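You operate a simulated robot arm through the tools that you are given. There is no shell and no other tool. Be economical: measure what you need, move in short steps, check, and stop when the job is done.

Carry out the task below with a simulated two-armed robot. There is one attempt and no reset: what you move stays moved.

Task
Put one of the steel nuts from the bench edge beside the balance on the railed tray no. 57. Then put the grey bucket on the top of the table with the round lid away on the open shelf under the work top. Then fetch the blue brush and set it on the upper shelf of the far open bay. Then put the label block marked "No. 29" from the railed tray no. 57 on top of the cream carton there. Then open the bottles cupboard door, take the yellow clip from the middle of the bench and leave it on the upper shelf of the bottles cupboard, then shut the door. Then shut the racks cupboard door. Then press the meter read button three times. Then put the pipe piece from the third shelf from the top of the tall shelving on the back of the near bench. Keep to this order. Set down upright: pipe piece.
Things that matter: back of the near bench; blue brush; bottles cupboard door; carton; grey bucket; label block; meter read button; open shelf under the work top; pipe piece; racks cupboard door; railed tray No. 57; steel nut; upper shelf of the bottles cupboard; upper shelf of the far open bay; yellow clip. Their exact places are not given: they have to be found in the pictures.

It is judged by the outcome, as a careful person would: the job done as asked, and still so three seconds after it is handed in. It fails if anything else is knocked over, pushed out of place, dropped, spilled or broken. Lids that push on must go on centred and level and be pressed home; caps that screw on are set level and turned clockwise until they are tight.

Robot
Two 7-joint arms with two-finger parallel grippers on one trunk, on a base that drives. Base frame: it is fixed to the floor where the robot stands at the start and does not move with it; the origin is under the middle of the robot, x ahead of it, y to its left, z up; the surface under the hand at the start is at about z = 0.9. Lengths are in m, angles in rad, forces in N, time in s.
The left shoulder is at the start at [0.06, 0.189, 1.203], the right one opposite. With the tool pointing down near the work surface each hand reaches from about 0.1 to 0.66 m from the robot's upright axis, wherever it stands, measured 20 degrees to its own side. Places, roughly: back of the near bench [0.8, 3.2, 0.9]; blue brush (7x5x6 cm) [2.5, -3.1, 0.9]; bottles cupboard door [0.3, 3, 0.4]; carton [-1.5, -2, 1]; grey bucket [2.75, -0.75, 0.75]; label block [-1.25, -2, 1]; meter read button [0.4, 2.7, 1]; open shelf under the work top [0.4, 5.5, 0.2]; pipe piece (5x5x5 cm) [2.8, 4.8, 0.9]; racks cupboard door [0, 2.6, 0.4]; railed tray No. 57 [-1.4, -1.9, 0.9]; steel nut (5x4x3 cm) [0.5, -0.4, 0.9]; upper shelf of the bottles cupboard [0.5, 3, 0.4]; upper shelf of the far open bay [0.5, 0.6, 0.4]; yellow clip (3x3x6 cm) [0.3, 1.7, 0.9]. Payload 3.43 kg a hand.
The tool frame of a hand sits at the grasp point between the pads (the TCP): z along the fingers, y along the line on which they close. The tips reach 0.03 m beyond it. The gripper opens to 0.094 m. The fingers are 0.028 m wide and 0.01 m thick; the gripper's body (0.05 by 0.096 m) begins 0.055 m behind the TCP.
Orientation is that of the tool frame in the base frame, as a unit quaternion [x, y, z, w]. With the fingers straight down and closing along the base's y, the tool's x points along the base's -x, its y along +y and its z along -z.

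Tools
- The arms move only by the tool nudge_tool. It takes "left_motion", "right_motion" or both (then of equal length, played together; a hand with none holds still); each is a list of rows, each a list of 3 entries, a list of its own where there are three numbers: the shift along the tool's x, y, z in m, then the turn, a rotation vector about the tool's x, y, z in rad, then the finger opening in m, from 0 to 0.094. In form: [[[tx, ty, tz], [ax, ay, az], hand], ...]. A call has 1 to 8 rows; each row is the pose to reach, as a shift and turn from the pose commanded when the call began, along the tool's axes at that moment. Each row takes 0.2 s and may step no farther than 0.05 m and 0.15 rad from the row before; otherwise, or with a gripper value out of range, the whole call is refused. A pose out of reach is approached as far as the arm can. The call stops where the force on the tool passes 40 N (or 10 N more than at its start, if that is more) or the arm is blocked; 0.2 s more then pass. The fingers move at their own pace (about 0.153 m/s each) and stop on an object; they squeeze with about 35 N. The grip force told is the motor's: it shows also when the fingers shut on nothing. Time passes only in rows, and 0.2 s behind the last, so rows that repeat a pose let the fingers close. The reply holds the time, the measured pose of the TCP, the force on the tool along the base axes, the opening and the grip force, in the units named above and with some noise, with the torque about the TCP (base axes, N m) and any sound that the robot's microphone picked up, and new pictures: "pictures" is both (left out), scene, wrist or none (wrist: the cameras of the hands that moved).
- Cameras (640 x 400 px; columns grow to the right, rows downward): "scene" is now at [0.0101, 0.004, 1.7416]; the picture's right is [0.08, -1.00, 0.00], its down [-0.85, -0.07, -0.52] and it looks along [0.52, 0.04, -0.85] (base axes); focal length 270 px, centre (320, 200). "left" rides on the left gripper at [0.076, -0.014, -0.103] in its tool frame; the picture's right is [0.18, 0.98, 0.00], its down [-0.75, 0.14, -0.64] and it looks along [-0.63, 0.12, 0.77] (tool axes); focal length 243 px, centre (320, 200). "right" rides on the right gripper at [0.076, 0.014, -0.103] in its tool frame; the picture's right is [-0.18, 0.98, 0.00], its down [-0.75, -0.14, -0.64] and it looks along [-0.63, -0.12, 0.77] (tool axes); focal length 243 px, centre (320, 200).
- slide_trunk(by): slides the trunk up (or, below 0, down) by that many m; the arms and the scene camera ride with it, the base frame stays. It gives what a move gives, with no picture.
- roll_base(legs): drives the robot by 1 to 6 legs, each [ahead, left, turn to the left] in m, m and rad, along the robot's own axes; the way and the turn of a leg run together, so that a leg with both is an arc; at most 1.5 m and 3.142 rad a leg. The arms and the cameras ride along, it lands a little off, and it stops where it bumps. It gives what a move gives, and a new picture of the scene camera.
- turn_head(pan, tilt): turns the head with the scene camera to pan (to the left, within 1.501 rad either way) and tilt (down, from -0.506 to 1.204), counted from straight ahead of the robot. It gives what a move gives, and a new picture of the scene camera.
- point_at(camera, pixels): for up to 12 pixels [column, row] of the newest picture of that camera ("zoom" is the newest enlarged one), the place [x, y, z] in the base frame of the surface seen there, good to about 0.002 m. The clock stands still meanwhile.
- close_up(camera, box): a new picture of the part [left, top, right, bottom] of that camera's present view, enlarged. The clock stands still meanwhile.
- finish_job(): hands the job in; it is judged then, once.

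Keep the steps short. Do not move on a guess: measure, check each grasp and each placing, and mend mistakes. In all there are 322 turns and 360 pictures (those below and enlarged ones count). Leave the grippers open and the arms clear of the work at the hand-in unless told otherwise, and finish with a single line.

The tools are called after "Emit:" as name(argument=value, ...) on one line, values as JSON. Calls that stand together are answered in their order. nudge_tool: Moves the arms, as the interface text tells. Its arguments: {"type":"object","properties":{"left_motion":{"type":"array","items":{"type":"array"}},"right_motion":{"type":"array","items":{"type":"array"}},"pictures":{"type":"string","enum":["both","scene","wrist","none"]}},"required":[]} The other tools are called the same way: slide_trunk (by) slides the trunk up or down; roll_base (legs) drives the base; turn_head (pan, tilt) turns the head that bears the scene camera; point_at (camera, pixels) gives the place of the surface under pixels of a picture; close_up (camera, box) takes an enlarged picture of a part of a camera's view; finish_job () hands the job in.

At the start:

```text
clock: 0.0
left_tool_pos: [0.336, 0.2395, 1.2045]
left_tool_rot: [-0.001, 1.0, 0.0, 0.001]
left_wrist_force: [-0.3, 0.7, -0.2]
left_wrist_torque: [0.03, -0.02, 0.02]
left_finger_gap: 0.0939
left_grasp_force: 0.1
right_tool_pos: [0.3481, -0.019, 1.1858]
right_tool_rot: [-0.001, 1.0, 0.0, 0.0]
right_wrist_force: [-0.2, 0.2, -0.1]
right_wrist_torque: [0.05, 0.02, 0.03]
right_finger_gap: 0.0937
right_grasp_force: 0.1
trunk travel left (down, up): [-0.875, 0.115]
robot x, y, heading: [0.0017, 0.0036, -0.002]
head pan, tilt: [0.084, 1.019]
```

scene: 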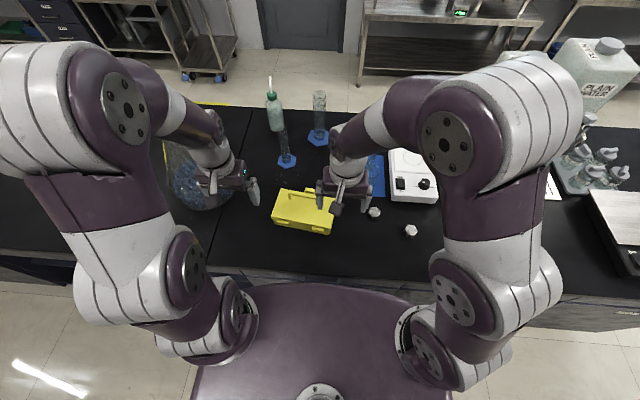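
right: 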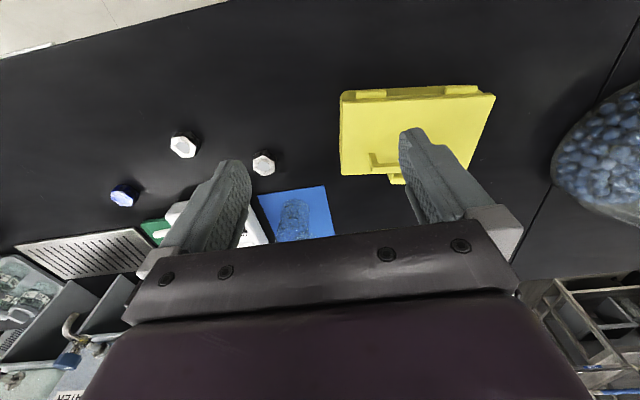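
left: 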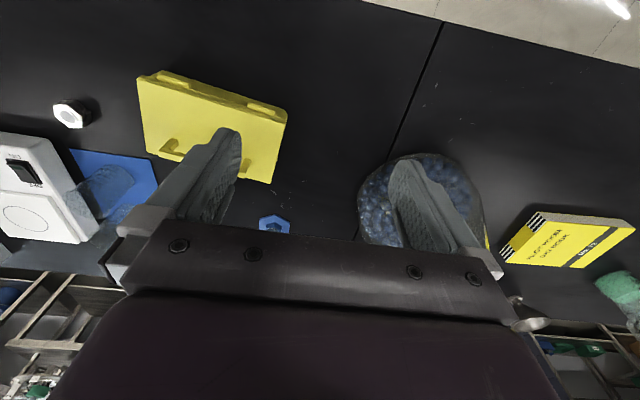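

I see white nut-like pieces near (410,230) and (375,213); a balance-like thing is at the right edge. I'll turn the head right to see the bench edge.

Emit:
turn_head(pan=-0.7, tilt=0.9)

Emit:
point_at(camera="right", pixels=[[183, 145], [263, 164], [125, 194]])

```text
clock: 1.1
left_tool_pos: [0.3369, 0.2394, 1.2033]
left_tool_rot: [0.001, 1.0, 0.0, 0.0]
left_wrist_force: [-0.1, -0.1, 1.2]
left_wrist_torque: [-0.01, 0.03, 0.02]
left_finger_gap: 0.094
left_grasp_force: 0.0
right_tool_pos: [0.3487, -0.0187, 1.1872]
right_tool_rot: [0.0, 1.0, 0.0, -0.001]
right_wrist_force: [0.5, 0.5, 0.3]
right_wrist_torque: [0.03, -0.01, 0.01]
right_finger_gap: 0.0938
right_grasp_force: 0.0
trunk travel left (down, up): [-0.875, 0.115]
robot x, y, heading: [-0.0042, -0.0033, -0.005]
head pan, tilt: [-0.7, 0.901]
```

scene: 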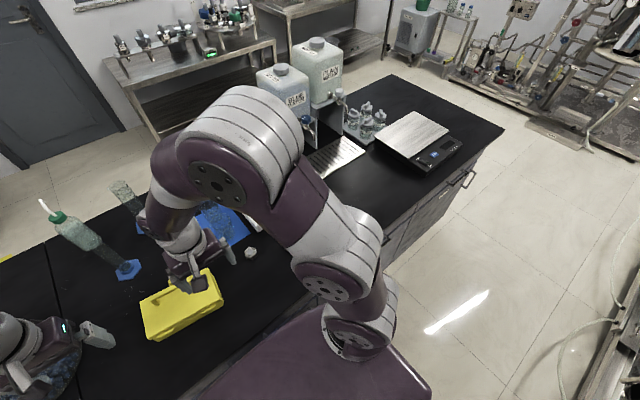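

```text
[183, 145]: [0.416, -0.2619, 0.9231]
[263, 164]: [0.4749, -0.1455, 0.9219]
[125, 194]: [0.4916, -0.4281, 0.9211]
```

Three nuts seem to stand along the edge. I'll look closer with the right wrist camera.

Emit:
close_up(camera="right", box=[80, 100, 300, 238])

```text
2.90 times, centred on (190, 169) of right
```

zoom: 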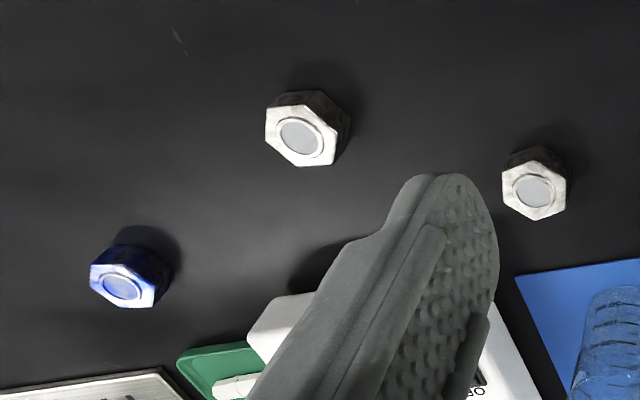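

Two pale nuts and one blue-looking one. I want to see the bench between them and the balance; tilt wrist by moving the right hand to the right.

Emit:
nudge_tool(right_motion=[[[0, -0.05, 0], [0, 0, 0], 0.094], [[0, -0.1, 0], [0, 0, 0], 0.094], [[0, -0.15, 0], [0, 0, 0], 0.094], [[0, -0.2, 0], [0, 0, 0], 0.094], [[0, -0.25, 0], [0, 0, 0], 0.094], [[0, -0.3, 0], [0, 0, 0], 0.094]], pictures="both")

```text
clock: 2.5
left_tool_pos: [0.3367, 0.2381, 1.2034]
left_tool_rot: [-0.001, 1.0, 0.001, 0.0]
left_wrist_force: [0.0, 0.0, 0.3]
left_wrist_torque: [0.0, -0.01, -0.02]
left_finger_gap: 0.094
left_grasp_force: 0.0
right_tool_pos: [0.349, -0.3243, 1.1867]
right_tool_rot: [0.0, 1.0, 0.001, -0.001]
right_wrist_force: [0.5, -0.8, -0.2]
right_wrist_torque: [0.0, 0.0, -0.01]
right_finger_gap: 0.0938
right_grasp_force: 0.1
trunk travel left (down, up): [-0.875, 0.115]
robot x, y, heading: [-0.0054, -0.0001, 0.003]
head pan, tilt: [-0.7, 0.901]
```

scene: 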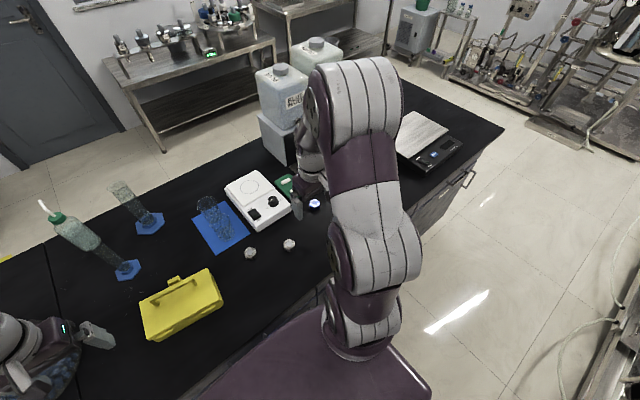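
right: 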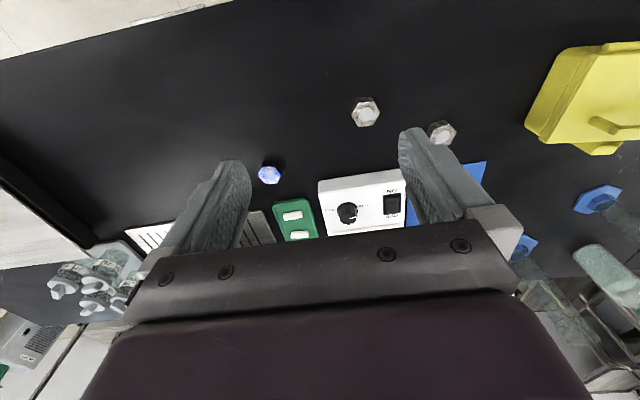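

Emit:
close_up(camera="right", box=[200, 60, 500, 248])

Emit:
point_at(camera="right", pixels=[[269, 173], [365, 110], [442, 130]])

```text
2.13 times, centred on (350, 154) of right
```

zoom: 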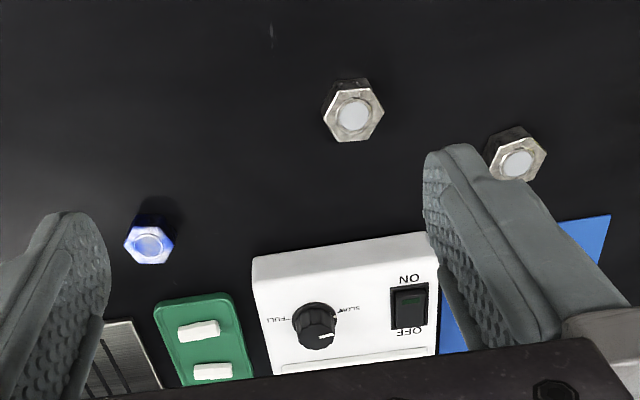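

```text
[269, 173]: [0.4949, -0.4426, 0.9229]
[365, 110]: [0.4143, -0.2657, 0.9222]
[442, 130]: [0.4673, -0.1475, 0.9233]
```

I'll take the grey steel nut at [0.414,-0.266]. I zoom in to read its flats.

Emit:
close_up(camera="right", box=[333, 90, 397, 130])

```text
10.00 times, centred on (365, 110) of right
```

zoom: 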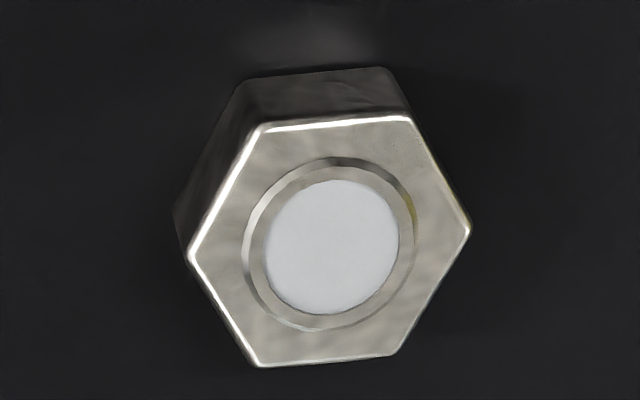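

Emit:
point_at(camera="zoom", pixels=[[268, 135], [405, 128], [458, 230], [388, 345], [262, 355], [200, 255], [335, 250], [120, 300]])

```text
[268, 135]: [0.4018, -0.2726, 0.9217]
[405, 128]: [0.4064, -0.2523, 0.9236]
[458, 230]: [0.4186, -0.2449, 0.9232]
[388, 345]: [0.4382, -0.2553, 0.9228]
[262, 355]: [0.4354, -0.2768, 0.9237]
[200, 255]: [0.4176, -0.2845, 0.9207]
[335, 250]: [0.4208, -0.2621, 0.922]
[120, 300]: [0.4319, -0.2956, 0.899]
```

Nut centre ≈[0.420,-0.265], top 0.923, flat normals near 115°. Move the right hand above it and turn by −0.44 about tool z.

Emit:
nudge_tool(right_motion=[[[-0.018, 0.015, 0.03], [0, 0, -0.11], 0.094], [[-0.036, 0.03, 0.06], [0, 0, -0.22], 0.094], [[-0.054, 0.045, 0.1], [0, 0, -0.33], 0.094], [[-0.071, 0.0595, 0.14], [0, 0, -0.44], 0.094], [[-0.071, 0.0595, 0.18], [0, 0, -0.44], 0.094]], pictures="wrist")

```text
clock: 3.7
left_tool_pos: [0.3377, 0.2377, 1.2034]
left_tool_rot: [0.0, 1.0, 0.0, 0.0]
left_wrist_force: [-0.3, 1.3, 0.2]
left_wrist_torque: [0.01, 0.0, -0.01]
left_finger_gap: 0.094
left_grasp_force: 0.1
right_tool_pos: [0.4195, -0.261, 1.0039]
right_tool_rot: [-0.219, 0.976, 0.0, -0.001]
right_wrist_force: [0.0, -0.1, -0.9]
right_wrist_torque: [0.03, -0.03, 0.03]
right_finger_gap: 0.0942
right_grasp_force: 0.0
trunk travel left (down, up): [-0.875, 0.115]
robot x, y, heading: [0.0007, 0.0002, 0.001]
head pan, tilt: [-0.7, 0.901]
```

right: 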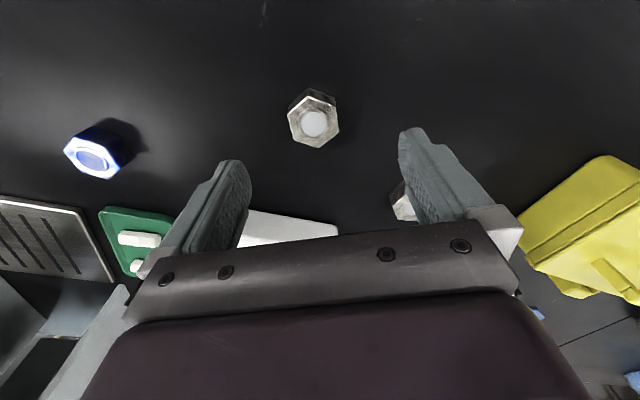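

Flats are aligned with the pads. Descend to z≈0.933 and close.

Emit:
nudge_tool(right_motion=[[[0, -0.002, 0.04], [0, 0, 0], 0.094], [[0, -0.003, 0.071], [0, 0, 0], 0.094], [[0, -0.003, 0.071], [0, 0, 0], 0.02], [[0, -0.003, 0.071], [0, 0, 0], 0.02], [[0, -0.003, 0.04], [0, 0, 0], 0.02], [[0, -0.003, 0], [0, 0, 0], 0.02], [[0, -0.003, -0.05], [0, 0, 0], 0.02], [[0, -0.003, -0.1], [0, 0, 0], 0.02]], pictures="wrist")

```text
clock: 5.5
left_tool_pos: [0.334, 0.2385, 1.2033]
left_tool_rot: [-0.001, 1.0, -0.001, 0.001]
left_wrist_force: [-0.9, -0.2, -0.1]
left_wrist_torque: [-0.02, -0.02, 0.04]
left_finger_gap: 0.0942
left_grasp_force: 0.0
right_tool_pos: [0.4192, -0.2602, 1.1073]
right_tool_rot: [-0.218, 0.976, 0.001, 0.0]
right_wrist_force: [0.5, -0.8, 0.6]
right_wrist_torque: [0.01, -0.02, -0.02]
right_finger_gap: 0.02
right_grasp_force: 0.1
trunk travel left (down, up): [-0.875, 0.115]
robot x, y, heading: [-0.0011, -0.0012, -0.006]
head pan, tilt: [-0.7, 0.901]
```

right: 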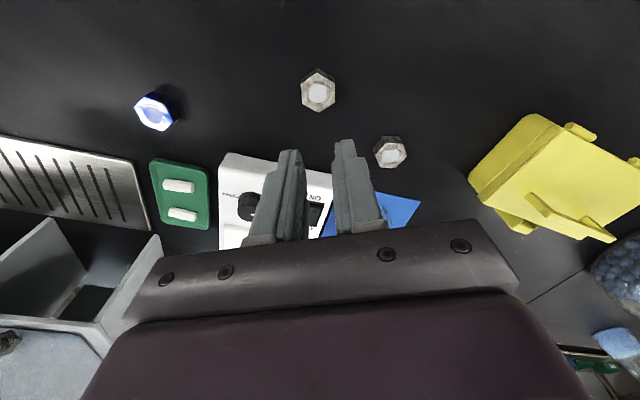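

The fingers closed on nothing. Measure where the nut is now.

Emit:
point_at(camera="right", pixels=[[318, 94], [319, 72], [303, 85], [334, 87], [314, 108], [345, 150], [292, 155]])

```text
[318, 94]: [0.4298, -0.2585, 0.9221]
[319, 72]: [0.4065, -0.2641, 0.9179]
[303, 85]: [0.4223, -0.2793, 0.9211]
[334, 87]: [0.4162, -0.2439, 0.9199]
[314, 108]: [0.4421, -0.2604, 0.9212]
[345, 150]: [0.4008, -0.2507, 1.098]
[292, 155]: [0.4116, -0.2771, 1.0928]
```

I'll go down again in steps and look before closing.

Emit:
nudge_tool(right_motion=[[[-0.004, 0, 0.05], [0, 0, 0], 0.094], [[-0.007, 0, 0.1], [0, 0, 0], 0.094], [[-0.007, 0, 0.14], [0, 0, 0], 0.094], [[-0.007, 0, 0.175], [0, 0, 0], 0.094], [[-0.007, 0, 0.175], [0, 0, 0], 0.094]], pictures="wrist")

```text
refused: row 1 steps farther than a row can; nothing moved
```

Emit:
nudge_tool(right_motion=[[[-0.004, 0, 0.045], [0, 0, 0], 0.094], [[-0.007, 0, 0.09], [0, 0, 0], 0.094], [[-0.007, 0, 0.135], [0, 0, 0], 0.094], [[-0.007, 0, 0.175], [0, 0, 0], 0.094], [[-0.007, 0, 0.175], [0, 0, 0], 0.094]], pictures="wrist")

```text
clock: 6.7
left_tool_pos: [0.335, 0.2379, 1.2038]
left_tool_rot: [0.0, 1.0, 0.0, 0.0]
left_wrist_force: [-0.4, -0.3, -0.3]
left_wrist_torque: [0.0, 0.03, 0.0]
left_finger_gap: 0.0938
left_grasp_force: 0.1
right_tool_pos: [0.427, -0.2582, 0.9304]
right_tool_rot: [-0.218, 0.976, 0.001, 0.001]
right_wrist_force: [-2.5, -3.9, 13.9]
right_wrist_torque: [0.46, 0.53, 0.04]
right_finger_gap: 0.0923
right_grasp_force: 0.0
trunk travel left (down, up): [-0.875, 0.115]
robot x, y, heading: [-0.0004, 0.004, 0.003]
head pan, tilt: [-0.7, 0.901]
```

right: 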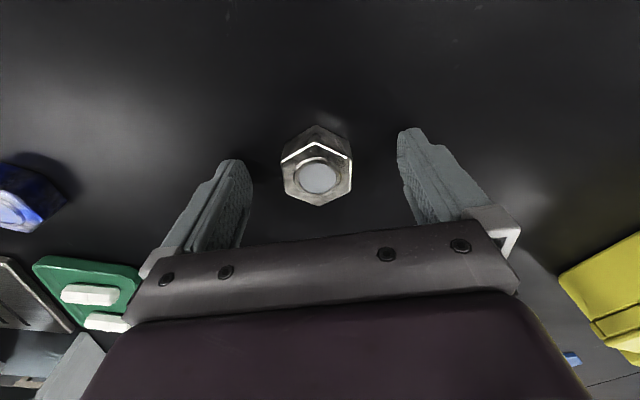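

The nut is between the fingers; tips just touch the bench. Back up 2 mm and close.

Emit:
nudge_tool(right_motion=[[[0, 0, -0.002], [0, 0, 0], 0.094], [[0, 0, -0.002], [0, 0, 0], 0.02], [[0, 0, -0.002], [0, 0, 0], 0.0], [[0, 0, -0.002], [0, 0, 0], 0.0], [[0, 0, -0.002], [0, 0, 0], 0.0]], pictures="wrist")

```text
clock: 7.9
left_tool_pos: [0.3363, 0.2391, 1.2036]
left_tool_rot: [0.0, 1.0, -0.001, -0.001]
left_wrist_force: [0.1, -0.4, -0.8]
left_wrist_torque: [-0.01, 0.02, 0.0]
left_finger_gap: 0.094
left_grasp_force: 0.0
right_tool_pos: [0.4276, -0.2595, 0.9327]
right_tool_rot: [-0.218, 0.976, 0.0, 0.001]
right_wrist_force: [-0.3, 0.2, -0.4]
right_wrist_torque: [0.0, 0.0, 0.0]
right_finger_gap: 0.0383
right_grasp_force: 34.9
trunk travel left (down, up): [-0.875, 0.115]
robot x, y, heading: [0.0012, -0.0017, -0.006]
head pan, tilt: [-0.7, 0.901]
```

right: 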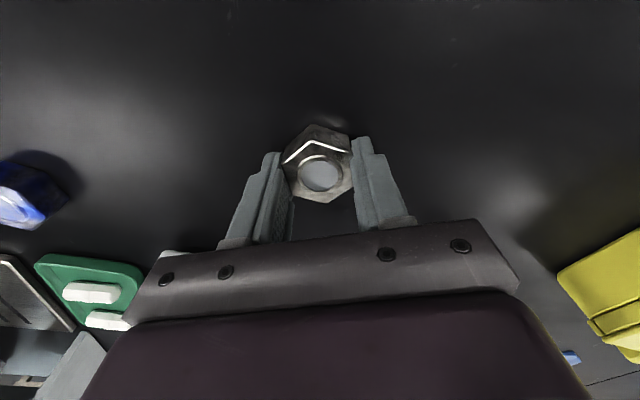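

Emit:
point_at(camera="right", pixels=[[319, 175], [302, 156], [347, 150], [320, 199], [271, 156], [361, 142]])

```text
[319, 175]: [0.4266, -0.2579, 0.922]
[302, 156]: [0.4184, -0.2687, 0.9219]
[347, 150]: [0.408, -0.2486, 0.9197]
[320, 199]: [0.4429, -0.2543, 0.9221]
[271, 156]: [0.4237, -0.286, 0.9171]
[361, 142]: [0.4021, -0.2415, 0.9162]
```

The nut is centred between the pads, gap 0.038 with 35 N. Lift.

Emit:
nudge_tool(right_motion=[[[0, 0, -0.03], [0, 0, 0], 0.0], [[0, 0, -0.07], [0, 0, 0], 0.0], [[0, 0, -0.12], [0, 0, 0], 0.0], [[0, 0, -0.17], [0, 0, 0], 0.0], [[0, 0, -0.22], [0, 0, 0], 0.0], [[0.05, 0, -0.22], [0, 0, 0], 0.0], [[0.1, 0, -0.22], [0, 0, 0], 0.0], [[0.13, 0, -0.22], [0, 0, 0], 0.0]], pictures="wrist")

Emit:
turn_head(pan=-1.5, tilt=0.4)

```text
clock: 9.7
left_tool_pos: [0.3355, 0.2382, 1.2037]
left_tool_rot: [0.0, 1.0, 0.0, 0.0]
left_wrist_force: [0.8, -0.1, -0.6]
left_wrist_torque: [0.03, -0.03, -0.03]
left_finger_gap: 0.0941
left_grasp_force: 0.1
right_tool_pos: [0.3083, -0.3157, 1.1524]
right_tool_rot: [-0.218, 0.976, 0.0, 0.0]
right_wrist_force: [-0.2, -0.4, -2.3]
right_wrist_torque: [0.02, 0.01, -0.02]
right_finger_gap: 0.0382
right_grasp_force: 34.5
trunk travel left (down, up): [-0.875, 0.115]
robot x, y, heading: [-0.0005, 0.0037, -0.001]
head pan, tilt: [-0.7, 0.901]
```

right: 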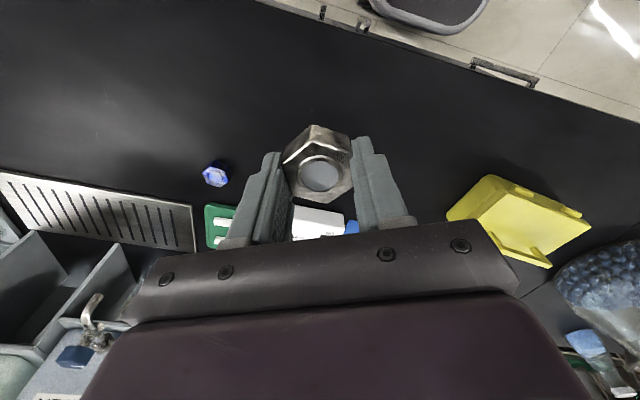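

```text
clock: 10.8
left_tool_pos: [0.3349, 0.2398, 1.2036]
left_tool_rot: [0.0, 1.0, 0.0, 0.0]
left_wrist_force: [0.5, 0.7, -0.1]
left_wrist_torque: [-0.05, 0.03, 0.0]
left_finger_gap: 0.0942
left_grasp_force: 0.1
right_tool_pos: [0.3099, -0.3159, 1.1521]
right_tool_rot: [-0.219, 0.976, -0.001, 0.0]
right_wrist_force: [-0.6, -0.3, -0.9]
right_wrist_torque: [0.05, -0.02, 0.0]
right_finger_gap: 0.038
right_grasp_force: 35.2
trunk travel left (down, up): [-0.875, 0.115]
robot x, y, heading: [-0.002, 0.0003, -0.002]
head pan, tilt: [-1.499, 0.4]
```

scene: 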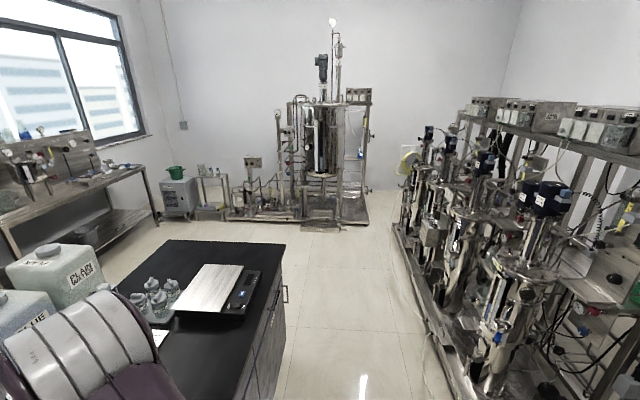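

The bench runs along y; equipment stands to the right (−x). Measure floor points and the racks.

Emit:
point_at(camera="scene", pixels=[[290, 250], [255, 390], [400, 240], [440, 380], [590, 110], [500, 270], [330, 360], [345, 215], [235, 215], [610, 135]])

Emit:
roll_base(legs=[[0, 0, -1.5]])

```text
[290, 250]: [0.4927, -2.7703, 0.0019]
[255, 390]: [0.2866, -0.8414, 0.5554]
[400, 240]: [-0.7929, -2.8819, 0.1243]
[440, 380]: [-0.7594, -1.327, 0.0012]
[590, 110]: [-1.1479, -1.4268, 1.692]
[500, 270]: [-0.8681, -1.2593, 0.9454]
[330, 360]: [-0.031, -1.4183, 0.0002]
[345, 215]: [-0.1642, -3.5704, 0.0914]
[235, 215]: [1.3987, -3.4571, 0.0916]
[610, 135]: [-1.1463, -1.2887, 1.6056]
```

```text
clock: 14.9
left_tool_pos: [0.2633, -0.318, 1.2028]
left_tool_rot: [0.68, 0.733, 0.0, 0.0]
left_wrist_force: [1.0, 0.3, -0.2]
left_wrist_torque: [-0.01, -0.04, -0.02]
left_finger_gap: 0.0941
left_grasp_force: 0.1
right_tool_pos: [-0.2918, -0.3318, 1.1512]
right_tool_rot: [0.504, 0.864, 0.0, 0.0]
right_wrist_force: [0.0, -0.5, -0.9]
right_wrist_torque: [0.01, 0.02, 0.01]
right_finger_gap: 0.0383
right_grasp_force: 35.4
trunk travel left (down, up): [-0.875, 0.115]
robot x, y, heading: [-0.0004, 0.0012, -1.503]
head pan, tilt: [-1.499, 0.4]
```

scene: 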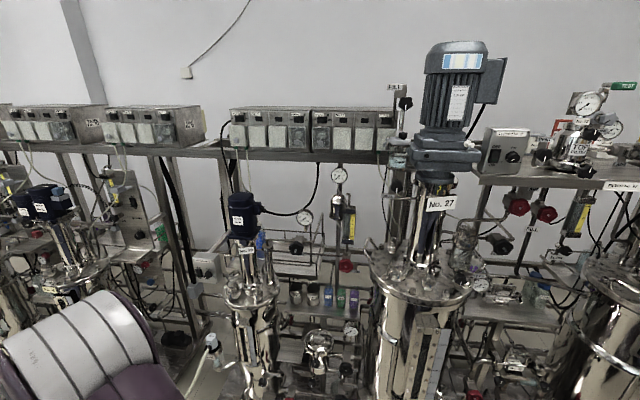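

Roll along the aisle to y≈−1.7 and look at the racks there.

Emit:
roll_base(legs=[[1.5, -0.15, 0], [0.3, 0, 0]])

```text
refused: leg 1 is longer than a leg can be; nothing moved
```

Emit:
roll_base(legs=[[1.4, -0.15, 0], [0.4, 0, 0]])

```text
clock: 24.0
left_tool_pos: [0.2339, -2.1178, 1.2044]
left_tool_rot: [0.683, 0.73, 0.0, 0.0]
left_wrist_force: [0.7, -0.6, -0.3]
left_wrist_torque: [-0.02, 0.01, 0.0]
left_finger_gap: 0.094
left_grasp_force: 0.2
right_tool_pos: [-0.3213, -2.1272, 1.1517]
right_tool_rot: [0.508, 0.862, 0.0, 0.0]
right_wrist_force: [0.8, 0.0, -1.9]
right_wrist_torque: [-0.03, -0.04, 0.02]
right_finger_gap: 0.0382
right_grasp_force: 34.9
trunk travel left (down, up): [-0.875, 0.115]
robot x, y, heading: [-0.0311, -1.8014, -1.506]
head pan, tilt: [-1.499, 0.4]
```

scene: 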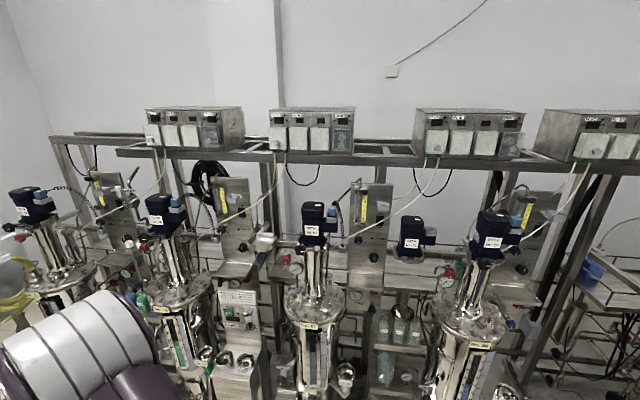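

Emit:
close_up(camera="scene", box=[180, 160, 500, 360])

Emit:
point_at(camera="scene", pixels=[[265, 250], [310, 300], [230, 240], [370, 240], [245, 310], [400, 330], [470, 310], [350, 255], [400, 180], [590, 270]])

```text
2.00 times, centred on (340, 260) of scene
```

zoom: 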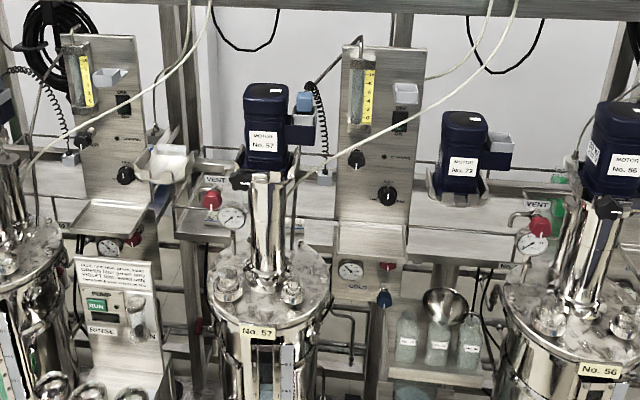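

```text
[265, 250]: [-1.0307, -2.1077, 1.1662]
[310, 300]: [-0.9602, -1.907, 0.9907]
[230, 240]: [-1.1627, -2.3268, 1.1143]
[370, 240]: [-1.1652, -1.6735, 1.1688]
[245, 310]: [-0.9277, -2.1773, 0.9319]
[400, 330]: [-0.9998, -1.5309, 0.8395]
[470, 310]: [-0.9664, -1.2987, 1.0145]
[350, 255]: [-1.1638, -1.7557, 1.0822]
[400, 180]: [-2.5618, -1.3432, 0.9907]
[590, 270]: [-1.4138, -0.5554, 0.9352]
```

The reactor "No. 57" is at [-0.96,-1.9]; the tray is likely on the rear side of this rack (wall at x≈−2.56). Look ahead to see how to go round the rack end.

Emit:
turn_head(pan=-0.6, tilt=0.45)

```text
clock: 25.2
left_tool_pos: [0.2333, -2.1194, 1.2039]
left_tool_rot: [0.684, 0.73, 0.0, -0.001]
left_wrist_force: [0.0, 0.7, 0.1]
left_wrist_torque: [0.01, 0.0, 0.03]
left_finger_gap: 0.0941
left_grasp_force: 0.0
right_tool_pos: [-0.3215, -2.1275, 1.1521]
right_tool_rot: [0.508, 0.861, 0.0, 0.0]
right_wrist_force: [0.5, 0.8, -1.2]
right_wrist_torque: [0.07, 0.01, 0.0]
right_finger_gap: 0.0381
right_grasp_force: 35.3
trunk travel left (down, up): [-0.875, 0.115]
robot x, y, heading: [-0.0315, -1.8011, -1.505]
head pan, tilt: [-0.6, 0.45]
```

scene: 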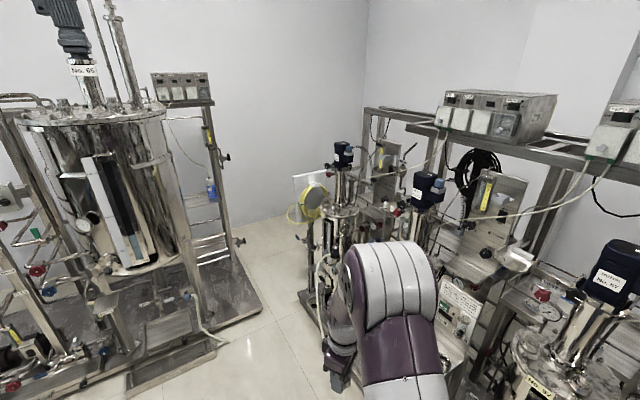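

Emit:
point_at(camera="scene", pixels=[[260, 310], [245, 275], [305, 295], [272, 230], [385, 115], [330, 120], [290, 330], [300, 215]])

Emit:
slide_trunk(by=0.11)

Emit:
turn_head(pan=-1.5, tilt=0.45)

```text
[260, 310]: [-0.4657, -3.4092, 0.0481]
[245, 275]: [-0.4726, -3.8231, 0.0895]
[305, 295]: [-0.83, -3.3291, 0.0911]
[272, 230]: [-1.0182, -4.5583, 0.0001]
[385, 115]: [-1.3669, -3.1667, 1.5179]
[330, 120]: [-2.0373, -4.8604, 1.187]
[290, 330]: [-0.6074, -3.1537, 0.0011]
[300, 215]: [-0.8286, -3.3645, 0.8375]
```

```text
clock: 26.6
left_tool_pos: [0.2342, -2.1189, 1.3125]
left_tool_rot: [0.683, 0.73, 0.0, 0.001]
left_wrist_force: [0.7, 0.9, -0.1]
left_wrist_torque: [-0.01, 0.01, 0.02]
left_finger_gap: 0.094
left_grasp_force: 0.1
right_tool_pos: [-0.321, -2.1289, 1.2615]
right_tool_rot: [0.507, 0.862, 0.0, 0.0]
right_wrist_force: [0.1, -0.4, -1.1]
right_wrist_torque: [0.01, 0.01, 0.01]
right_finger_gap: 0.0381
right_grasp_force: 34.9
trunk travel left (down, up): [-0.985, 0.005]
robot x, y, heading: [-0.0246, -1.7974, -1.507]
head pan, tilt: [-0.6, 0.45]
```

```text
clock: 27.8
left_tool_pos: [0.2338, -2.1182, 1.3136]
left_tool_rot: [0.683, 0.73, 0.0, 0.0]
left_wrist_force: [-1.0, 0.0, 0.1]
left_wrist_torque: [0.02, 0.03, -0.01]
left_finger_gap: 0.0939
left_grasp_force: 0.0
right_tool_pos: [-0.3207, -2.1269, 1.2612]
right_tool_rot: [0.508, 0.861, 0.0, 0.001]
right_wrist_force: [-0.7, 0.8, -0.2]
right_wrist_torque: [0.03, -0.01, 0.05]
right_finger_gap: 0.0382
right_grasp_force: 34.2
trunk travel left (down, up): [-0.985, 0.005]
robot x, y, heading: [-0.0274, -1.7991, -1.5]
head pan, tilt: [-1.499, 0.45]
```

scene: 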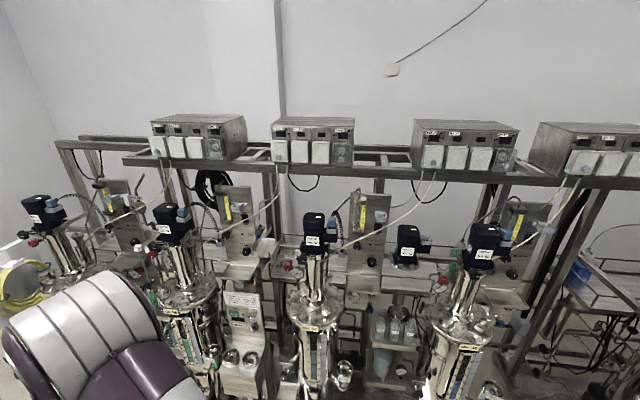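

The route past the rack end is only ~0.36 m wide. Check the gap seen near y≈−0.6 instead: roll back and face −x.

Emit:
roll_base(legs=[[-1.2, -0.05, 0], [0, 0, -1.57]])

Emit:
turn_head(pan=0, tilt=0.5)

```text
clock: 37.6
left_tool_pos: [-0.4712, -0.8896, 1.3128]
left_tool_rot: [0.999, 0.046, 0.0, 0.0]
left_wrist_force: [0.3, 1.0, 0.1]
left_wrist_torque: [-0.03, -0.01, -0.02]
left_finger_gap: 0.0941
left_grasp_force: 0.1
right_tool_pos: [-0.4956, -0.3373, 1.2629]
right_tool_rot: [0.965, 0.263, -0.001, 0.0]
right_wrist_force: [0.0, 0.3, -1.1]
right_wrist_torque: [0.0, -0.02, -0.01]
right_finger_gap: 0.0382
right_grasp_force: 35.3
trunk travel left (down, up): [-0.985, 0.005]
robot x, y, heading: [-0.1576, -0.6225, -3.049]
head pan, tilt: [-1.499, 0.45]
```

scene: 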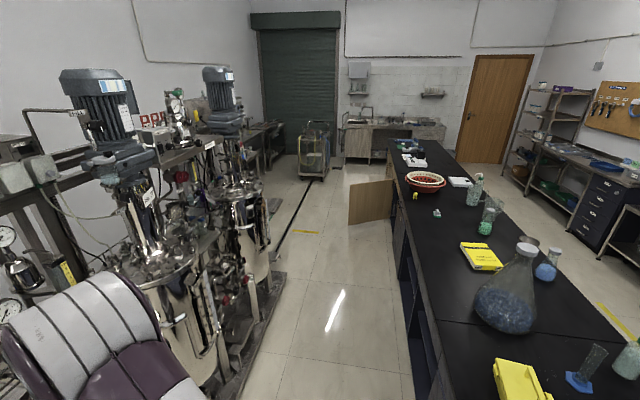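

```text
clock: 39.2
left_tool_pos: [-0.4723, -0.8897, 1.3133]
left_tool_rot: [0.999, 0.047, 0.0, 0.0]
left_wrist_force: [0.6, -0.2, 0.7]
left_wrist_torque: [-0.02, -0.01, -0.02]
left_finger_gap: 0.094
left_grasp_force: 0.1
right_tool_pos: [-0.4959, -0.3359, 1.2615]
right_tool_rot: [0.965, 0.264, 0.0, -0.001]
right_wrist_force: [0.5, 0.5, -1.1]
right_wrist_torque: [-0.01, 0.0, 0.0]
right_finger_gap: 0.0381
right_grasp_force: 35.4
trunk travel left (down, up): [-0.985, 0.005]
robot x, y, heading: [-0.1559, -0.6175, -3.048]
head pan, tilt: [0.0, 0.499]
```

scene: 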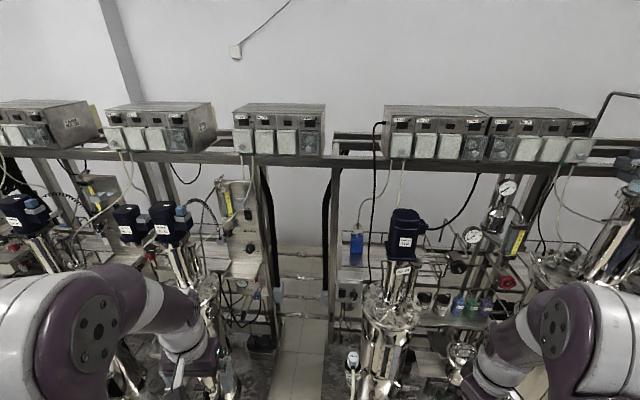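

A gap between racks near (300,320) is too narrow (~0.25 m). Look toward +y to see if the rear can be reached from that end.

Emit:
turn_head(pan=-1.3, tilt=0.35)

Emit:
point_at(camera="scene", pixels=[[240, 150], [280, 180], [300, 230], [330, 170], [200, 150], [180, 200], [230, 230], [100, 300], [270, 100], [150, 330]])

```text
clock: 40.7
left_tool_pos: [-0.4713, -0.8902, 1.3149]
left_tool_rot: [0.999, 0.046, 0.0, 0.0]
left_wrist_force: [-0.4, -0.4, 1.1]
left_wrist_torque: [-0.05, -0.02, 0.0]
left_finger_gap: 0.0936
left_grasp_force: 0.1
right_tool_pos: [-0.4945, -0.3363, 1.2617]
right_tool_rot: [0.965, 0.262, 0.0, 0.001]
right_wrist_force: [-0.5, -0.7, -0.8]
right_wrist_torque: [-0.01, -0.02, 0.0]
right_finger_gap: 0.0383
right_grasp_force: 35.0
trunk travel left (down, up): [-0.985, 0.005]
robot x, y, heading: [-0.161, -0.6182, -3.049]
head pan, tilt: [-1.3, 0.351]
```

scene: 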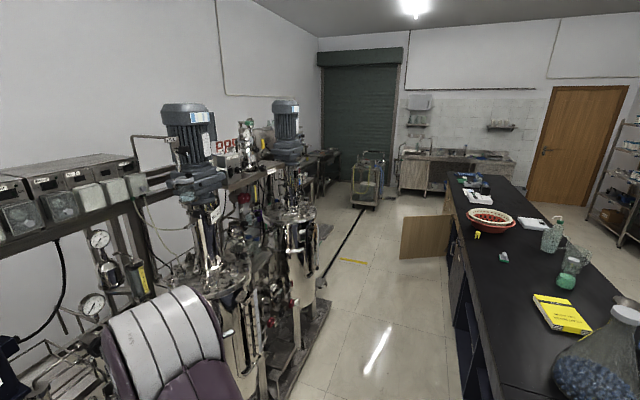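

```text
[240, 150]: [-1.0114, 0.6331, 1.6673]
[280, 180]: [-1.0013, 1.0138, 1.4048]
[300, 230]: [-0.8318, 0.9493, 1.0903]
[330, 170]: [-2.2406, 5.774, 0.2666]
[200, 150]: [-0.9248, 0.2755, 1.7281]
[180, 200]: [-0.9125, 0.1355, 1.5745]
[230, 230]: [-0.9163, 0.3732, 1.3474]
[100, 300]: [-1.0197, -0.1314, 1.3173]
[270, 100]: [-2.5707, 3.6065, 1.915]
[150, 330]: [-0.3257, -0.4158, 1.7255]
```

Go up the aisle toward +y and look behind the rack from its end.

Emit:
roll_base(legs=[[0, 0, -1.66], [1.4, 0.1, 0], [0.8, 0, 0]])

Emit:
turn_head(pan=1.2, tilt=0.35)

```text
clock: 55.6
left_tool_pos: [-0.4499, 1.9181, 1.315]
left_tool_rot: [-0.697, 0.717, 0.0, 0.0]
left_wrist_force: [-0.5, -0.1, -0.5]
left_wrist_torque: [0.0, 0.01, 0.0]
left_finger_gap: 0.0941
left_grasp_force: 0.1
right_tool_pos: [0.1037, 1.8768, 1.2626]
right_tool_rot: [0.837, -0.547, 0.0, 0.0]
right_wrist_force: [0.2, 0.3, -1.3]
right_wrist_torque: [0.05, 0.02, 0.01]
right_finger_gap: 0.0383
right_grasp_force: 34.5
trunk travel left (down, up): [-0.985, 0.005]
robot x, y, heading: [-0.2198, 1.5736, 1.545]
head pan, tilt: [-1.3, 0.351]
```

scene: 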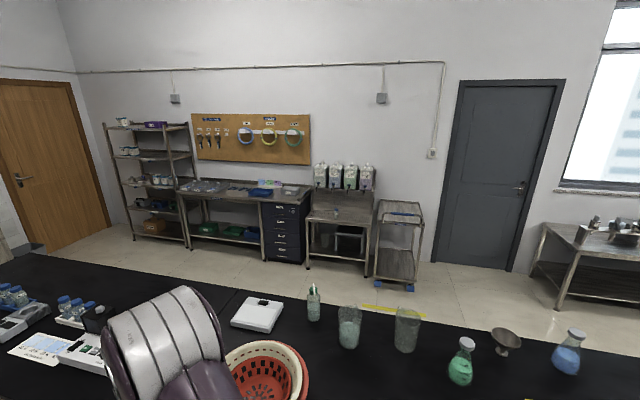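

```text
clock: 57.8
left_tool_pos: [-0.4499, 1.9189, 1.3132]
left_tool_rot: [-0.697, 0.717, 0.0, 0.001]
left_wrist_force: [-0.1, 0.1, -0.2]
left_wrist_torque: [-0.03, -0.01, 0.03]
left_finger_gap: 0.094
left_grasp_force: 0.0
right_tool_pos: [0.1051, 1.8776, 1.2628]
right_tool_rot: [0.837, -0.547, 0.0, 0.0]
right_wrist_force: [-1.1, 0.5, -1.3]
right_wrist_torque: [-0.03, -0.02, -0.01]
right_finger_gap: 0.0384
right_grasp_force: 35.2
trunk travel left (down, up): [-0.985, 0.005]
robot x, y, heading: [-0.218, 1.5775, 1.547]
head pan, tilt: [1.201, 0.351]
```

scene: 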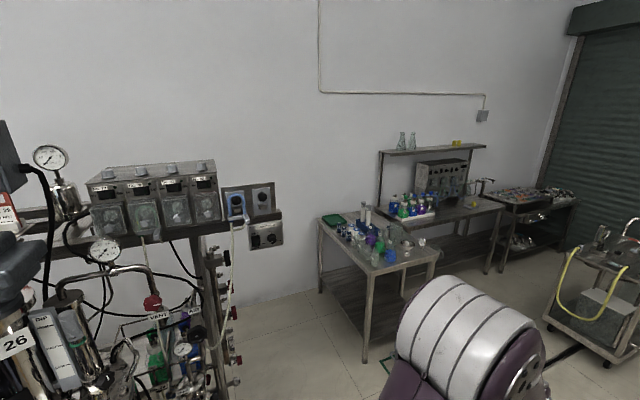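

Emit:
point_at(camera="scene", pixels=[[280, 310], [320, 285], [365, 360], [240, 380], [255, 300], [325, 225], [300, 380], [220, 260], [205, 385], [280, 215]])

Emit:
turn_head(pan=1.45, tilt=0.7)

```text
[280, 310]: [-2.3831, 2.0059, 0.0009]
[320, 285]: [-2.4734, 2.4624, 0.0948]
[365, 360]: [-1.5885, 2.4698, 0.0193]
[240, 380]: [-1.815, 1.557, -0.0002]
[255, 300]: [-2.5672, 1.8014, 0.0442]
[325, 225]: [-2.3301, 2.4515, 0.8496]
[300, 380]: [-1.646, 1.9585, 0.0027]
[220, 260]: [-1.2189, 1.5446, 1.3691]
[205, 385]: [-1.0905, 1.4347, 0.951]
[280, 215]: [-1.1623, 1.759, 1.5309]
```

```text
clock: 58.7
left_tool_pos: [-0.4489, 1.9198, 1.3138]
left_tool_rot: [-0.698, 0.716, 0.0, 0.0]
left_wrist_force: [0.0, 0.2, -0.4]
left_wrist_torque: [0.02, 0.0, -0.01]
left_finger_gap: 0.0937
left_grasp_force: 0.1
right_tool_pos: [0.1047, 1.8777, 1.262]
right_tool_rot: [0.837, -0.547, 0.0, 0.0]
right_wrist_force: [-0.2, -0.7, -1.8]
right_wrist_torque: [-0.02, 0.0, -0.02]
right_finger_gap: 0.0384
right_grasp_force: 35.3
trunk travel left (down, up): [-0.985, 0.005]
robot x, y, heading: [-0.2193, 1.5786, 1.541]
head pan, tilt: [1.45, 0.7]
```

scene: 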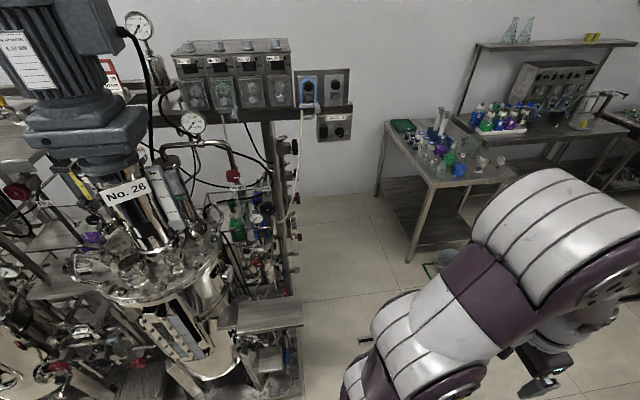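

The opening between rack end (y≈1.75) and the table (y≈2.46) is ~0.7 m. Go to y≈2.1, face −x, and look.

Emit:
roll_base(legs=[[0.53, 0.05, 0], [0, 0, 1.6]])

Emit:
turn_head(pan=0.0, tilt=0.7)

```text
clock: 65.6
left_tool_pos: [-0.5864, 1.8487, 1.3141]
left_tool_rot: [1.0, 0.014, 0.0, 0.0]
left_wrist_force: [0.7, 0.0, -0.1]
left_wrist_torque: [-0.01, 0.02, 0.0]
left_finger_gap: 0.0939
left_grasp_force: 0.0
right_tool_pos: [-0.5775, 2.4042, 1.2618]
right_tool_rot: [0.973, 0.232, 0.0, -0.001]
right_wrist_force: [0.5, -0.7, -1.9]
right_wrist_torque: [-0.02, -0.03, 0.05]
right_finger_gap: 0.0381
right_grasp_force: 35.0
trunk travel left (down, up): [-0.985, 0.005]
robot x, y, heading: [-0.2601, 2.1004, -3.114]
head pan, tilt: [1.45, 0.7]
```

scene: 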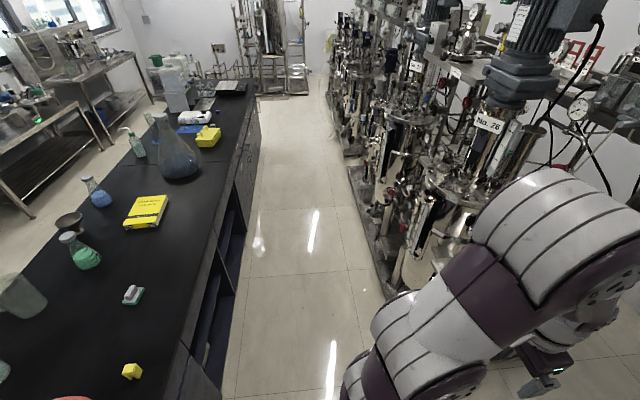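

```text
clock: 67.2
left_tool_pos: [-0.5879, 1.8479, 1.3135]
left_tool_rot: [1.0, 0.015, 0.0, 0.001]
left_wrist_force: [-0.5, 0.2, -0.5]
left_wrist_torque: [-0.01, 0.01, 0.02]
left_finger_gap: 0.0942
left_grasp_force: 0.1
right_tool_pos: [-0.5762, 2.4029, 1.2631]
right_tool_rot: [0.972, 0.233, 0.0, 0.0]
right_wrist_force: [-0.5, -0.2, -0.7]
right_wrist_torque: [0.0, -0.01, 0.02]
right_finger_gap: 0.0384
right_grasp_force: 34.9
trunk travel left (down, up): [-0.985, 0.005]
robot x, y, heading: [-0.2523, 2.0993, -3.107]
head pan, tilt: [0.0, 0.7]
```

scene: 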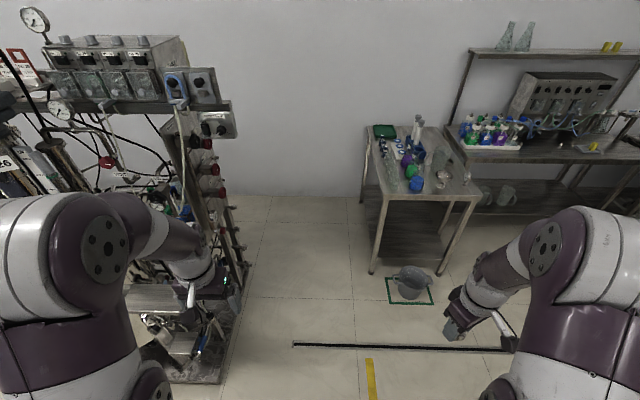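

Measure the elbows' spread and the rack's end and bucket here.

Emit:
point_at(camera="scene", pixels=[[20, 230], [90, 200], [200, 270], [610, 230], [480, 320], [235, 120], [240, 270], [220, 375], [410, 283], [375, 270], [378, 180], [480, 190]])

```text
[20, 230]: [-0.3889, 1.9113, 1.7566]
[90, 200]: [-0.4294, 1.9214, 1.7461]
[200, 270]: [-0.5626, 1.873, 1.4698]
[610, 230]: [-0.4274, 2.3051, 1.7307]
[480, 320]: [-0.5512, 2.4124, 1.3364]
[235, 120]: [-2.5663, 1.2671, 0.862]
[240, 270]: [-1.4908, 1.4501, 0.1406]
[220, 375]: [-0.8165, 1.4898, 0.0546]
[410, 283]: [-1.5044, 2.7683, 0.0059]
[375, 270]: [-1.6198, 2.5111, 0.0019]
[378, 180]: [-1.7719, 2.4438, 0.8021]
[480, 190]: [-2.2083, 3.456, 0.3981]
```

Hands stay within ±0.3 m. Drive to x≈−1.9 at y≈2.08, then turn to −y.

Emit:
roll_base(legs=[[1.4, 0.08, 0], [0.27, 0, 0], [0, 0, 1.54]])

Emit:
turn_head(pan=0.2, tilt=0.5)

```text
clock: 70.7
left_tool_pos: [-1.1314, 1.8045, 1.3132]
left_tool_rot: [1.0, 0.023, 0.015, -0.004]
left_wrist_force: [4.6, -2.2, -0.9]
left_wrist_torque: [0.31, 0.49, 0.24]
left_finger_gap: 0.0939
left_grasp_force: 0.1
right_tool_pos: [-1.1286, 2.3588, 1.2609]
right_tool_rot: [0.973, 0.231, 0.001, 0.001]
right_wrist_force: [-0.4, -0.1, -0.6]
right_wrist_torque: [-0.01, 0.02, -0.01]
right_finger_gap: 0.0381
right_grasp_force: 35.2
trunk travel left (down, up): [-0.985, 0.005]
robot x, y, heading: [-0.8141, 2.0503, -3.114]
head pan, tilt: [0.0, 0.7]
stopped in leg 1: the force on the tool passed its limit at 215 N (the readings are from after the stop); the commanded pose is now the measured one
```

scene: 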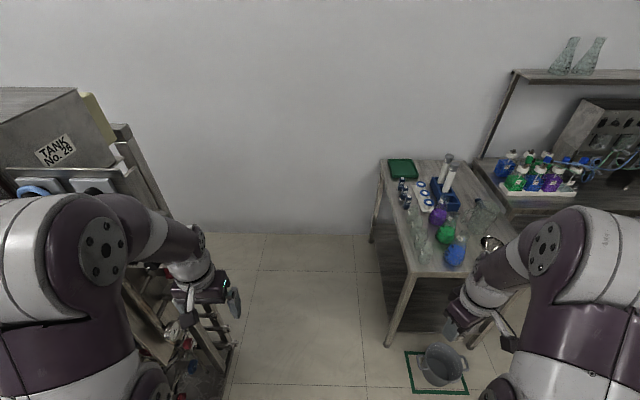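

```text
clock: 71.4
left_tool_pos: [-1.1316, 1.805, 1.3124]
left_tool_rot: [1.0, 0.022, 0.014, -0.004]
left_wrist_force: [7.0, 0.5, -4.3]
left_wrist_torque: [0.13, 0.63, 0.23]
left_finger_gap: 0.0941
left_grasp_force: 0.2
right_tool_pos: [-1.1298, 2.3582, 1.2614]
right_tool_rot: [0.973, 0.231, 0.0, 0.0]
right_wrist_force: [-0.6, -0.7, -1.0]
right_wrist_torque: [0.02, -0.04, -0.01]
right_finger_gap: 0.0381
right_grasp_force: 34.5
trunk travel left (down, up): [-0.985, 0.005]
robot x, y, heading: [-0.8135, 2.0528, -3.118]
head pan, tilt: [0.201, 0.499]
```

scene: 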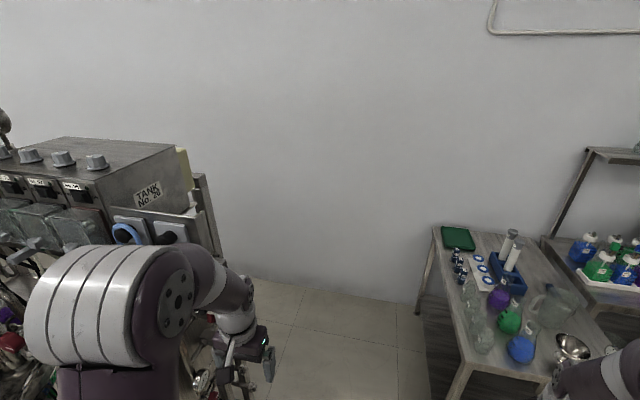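

The left hand bumped the rack's end panel (I drifted toward it). Back off, pull the left hand inward, and pass nearer the middle.

Emit:
roll_base(legs=[[-0.25, -0.03, 0]])

Emit:
nudge_tool(left_motion=[[[0, -0.05, 0], [0, 0, 0], 0.03], [[0, -0.1, 0], [0, 0, 0], 0.0], [[0, -0.15, 0], [0, 0, 0], 0.0], [[0, -0.2, 0], [0, 0, 0], 0.0]], pictures="scene")

```text
clock: 73.2
left_tool_pos: [-0.8882, 1.8413, 1.3108]
left_tool_rot: [1.0, 0.022, 0.016, -0.003]
left_wrist_force: [-0.3, 0.5, 0.6]
left_wrist_torque: [0.0, -0.02, 0.02]
left_finger_gap: 0.094
left_grasp_force: 0.1
right_tool_pos: [-0.886, 2.3945, 1.2601]
right_tool_rot: [0.973, 0.232, 0.001, 0.0]
right_wrist_force: [-0.4, -0.1, -0.1]
right_wrist_torque: [0.0, -0.01, 0.01]
right_finger_gap: 0.0381
right_grasp_force: 35.2
trunk travel left (down, up): [-0.985, 0.005]
robot x, y, heading: [-0.5658, 2.0879, -3.112]
head pan, tilt: [0.201, 0.499]
```

scene: 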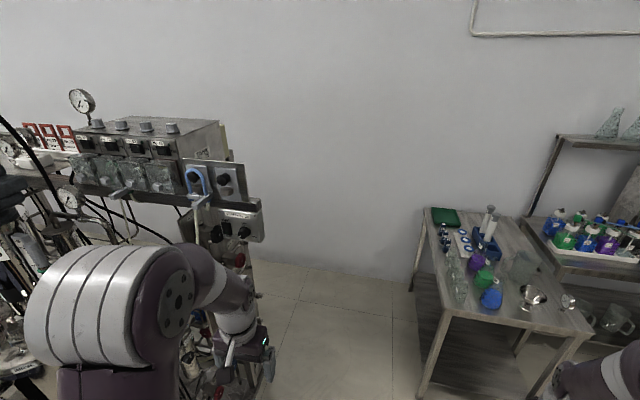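

```text
clock: 74.2
left_tool_pos: [-0.8936, 2.0432, 1.3162]
left_tool_rot: [1.0, 0.023, 0.015, -0.003]
left_wrist_force: [0.9, -0.5, 0.3]
left_wrist_torque: [0.0, 0.0, 0.01]
left_finger_gap: 0.0002
left_grasp_force: 31.9
right_tool_pos: [-0.8835, 2.3973, 1.2609]
right_tool_rot: [0.973, 0.232, 0.001, 0.001]
right_wrist_force: [0.2, 1.2, -1.7]
right_wrist_torque: [-0.04, 0.0, 0.0]
right_finger_gap: 0.0382
right_grasp_force: 35.2
trunk travel left (down, up): [-0.985, 0.005]
robot x, y, heading: [-0.5651, 2.0845, -3.115]
head pan, tilt: [0.201, 0.499]
```

scene: 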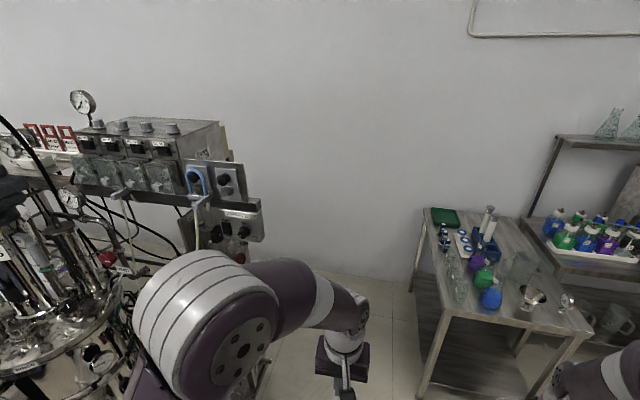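

Emit:
point_at(camera="scene", pixels=[[150, 330], [140, 300], [262, 220], [243, 190], [255, 240], [238, 260], [447, 240], [560, 310], [330, 390]])

```text
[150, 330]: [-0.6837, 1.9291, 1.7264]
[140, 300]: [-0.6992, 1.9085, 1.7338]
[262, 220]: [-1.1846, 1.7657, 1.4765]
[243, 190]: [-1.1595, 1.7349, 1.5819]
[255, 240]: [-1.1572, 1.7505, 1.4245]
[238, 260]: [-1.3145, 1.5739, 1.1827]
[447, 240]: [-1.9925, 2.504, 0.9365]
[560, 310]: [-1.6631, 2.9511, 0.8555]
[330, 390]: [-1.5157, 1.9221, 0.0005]
```

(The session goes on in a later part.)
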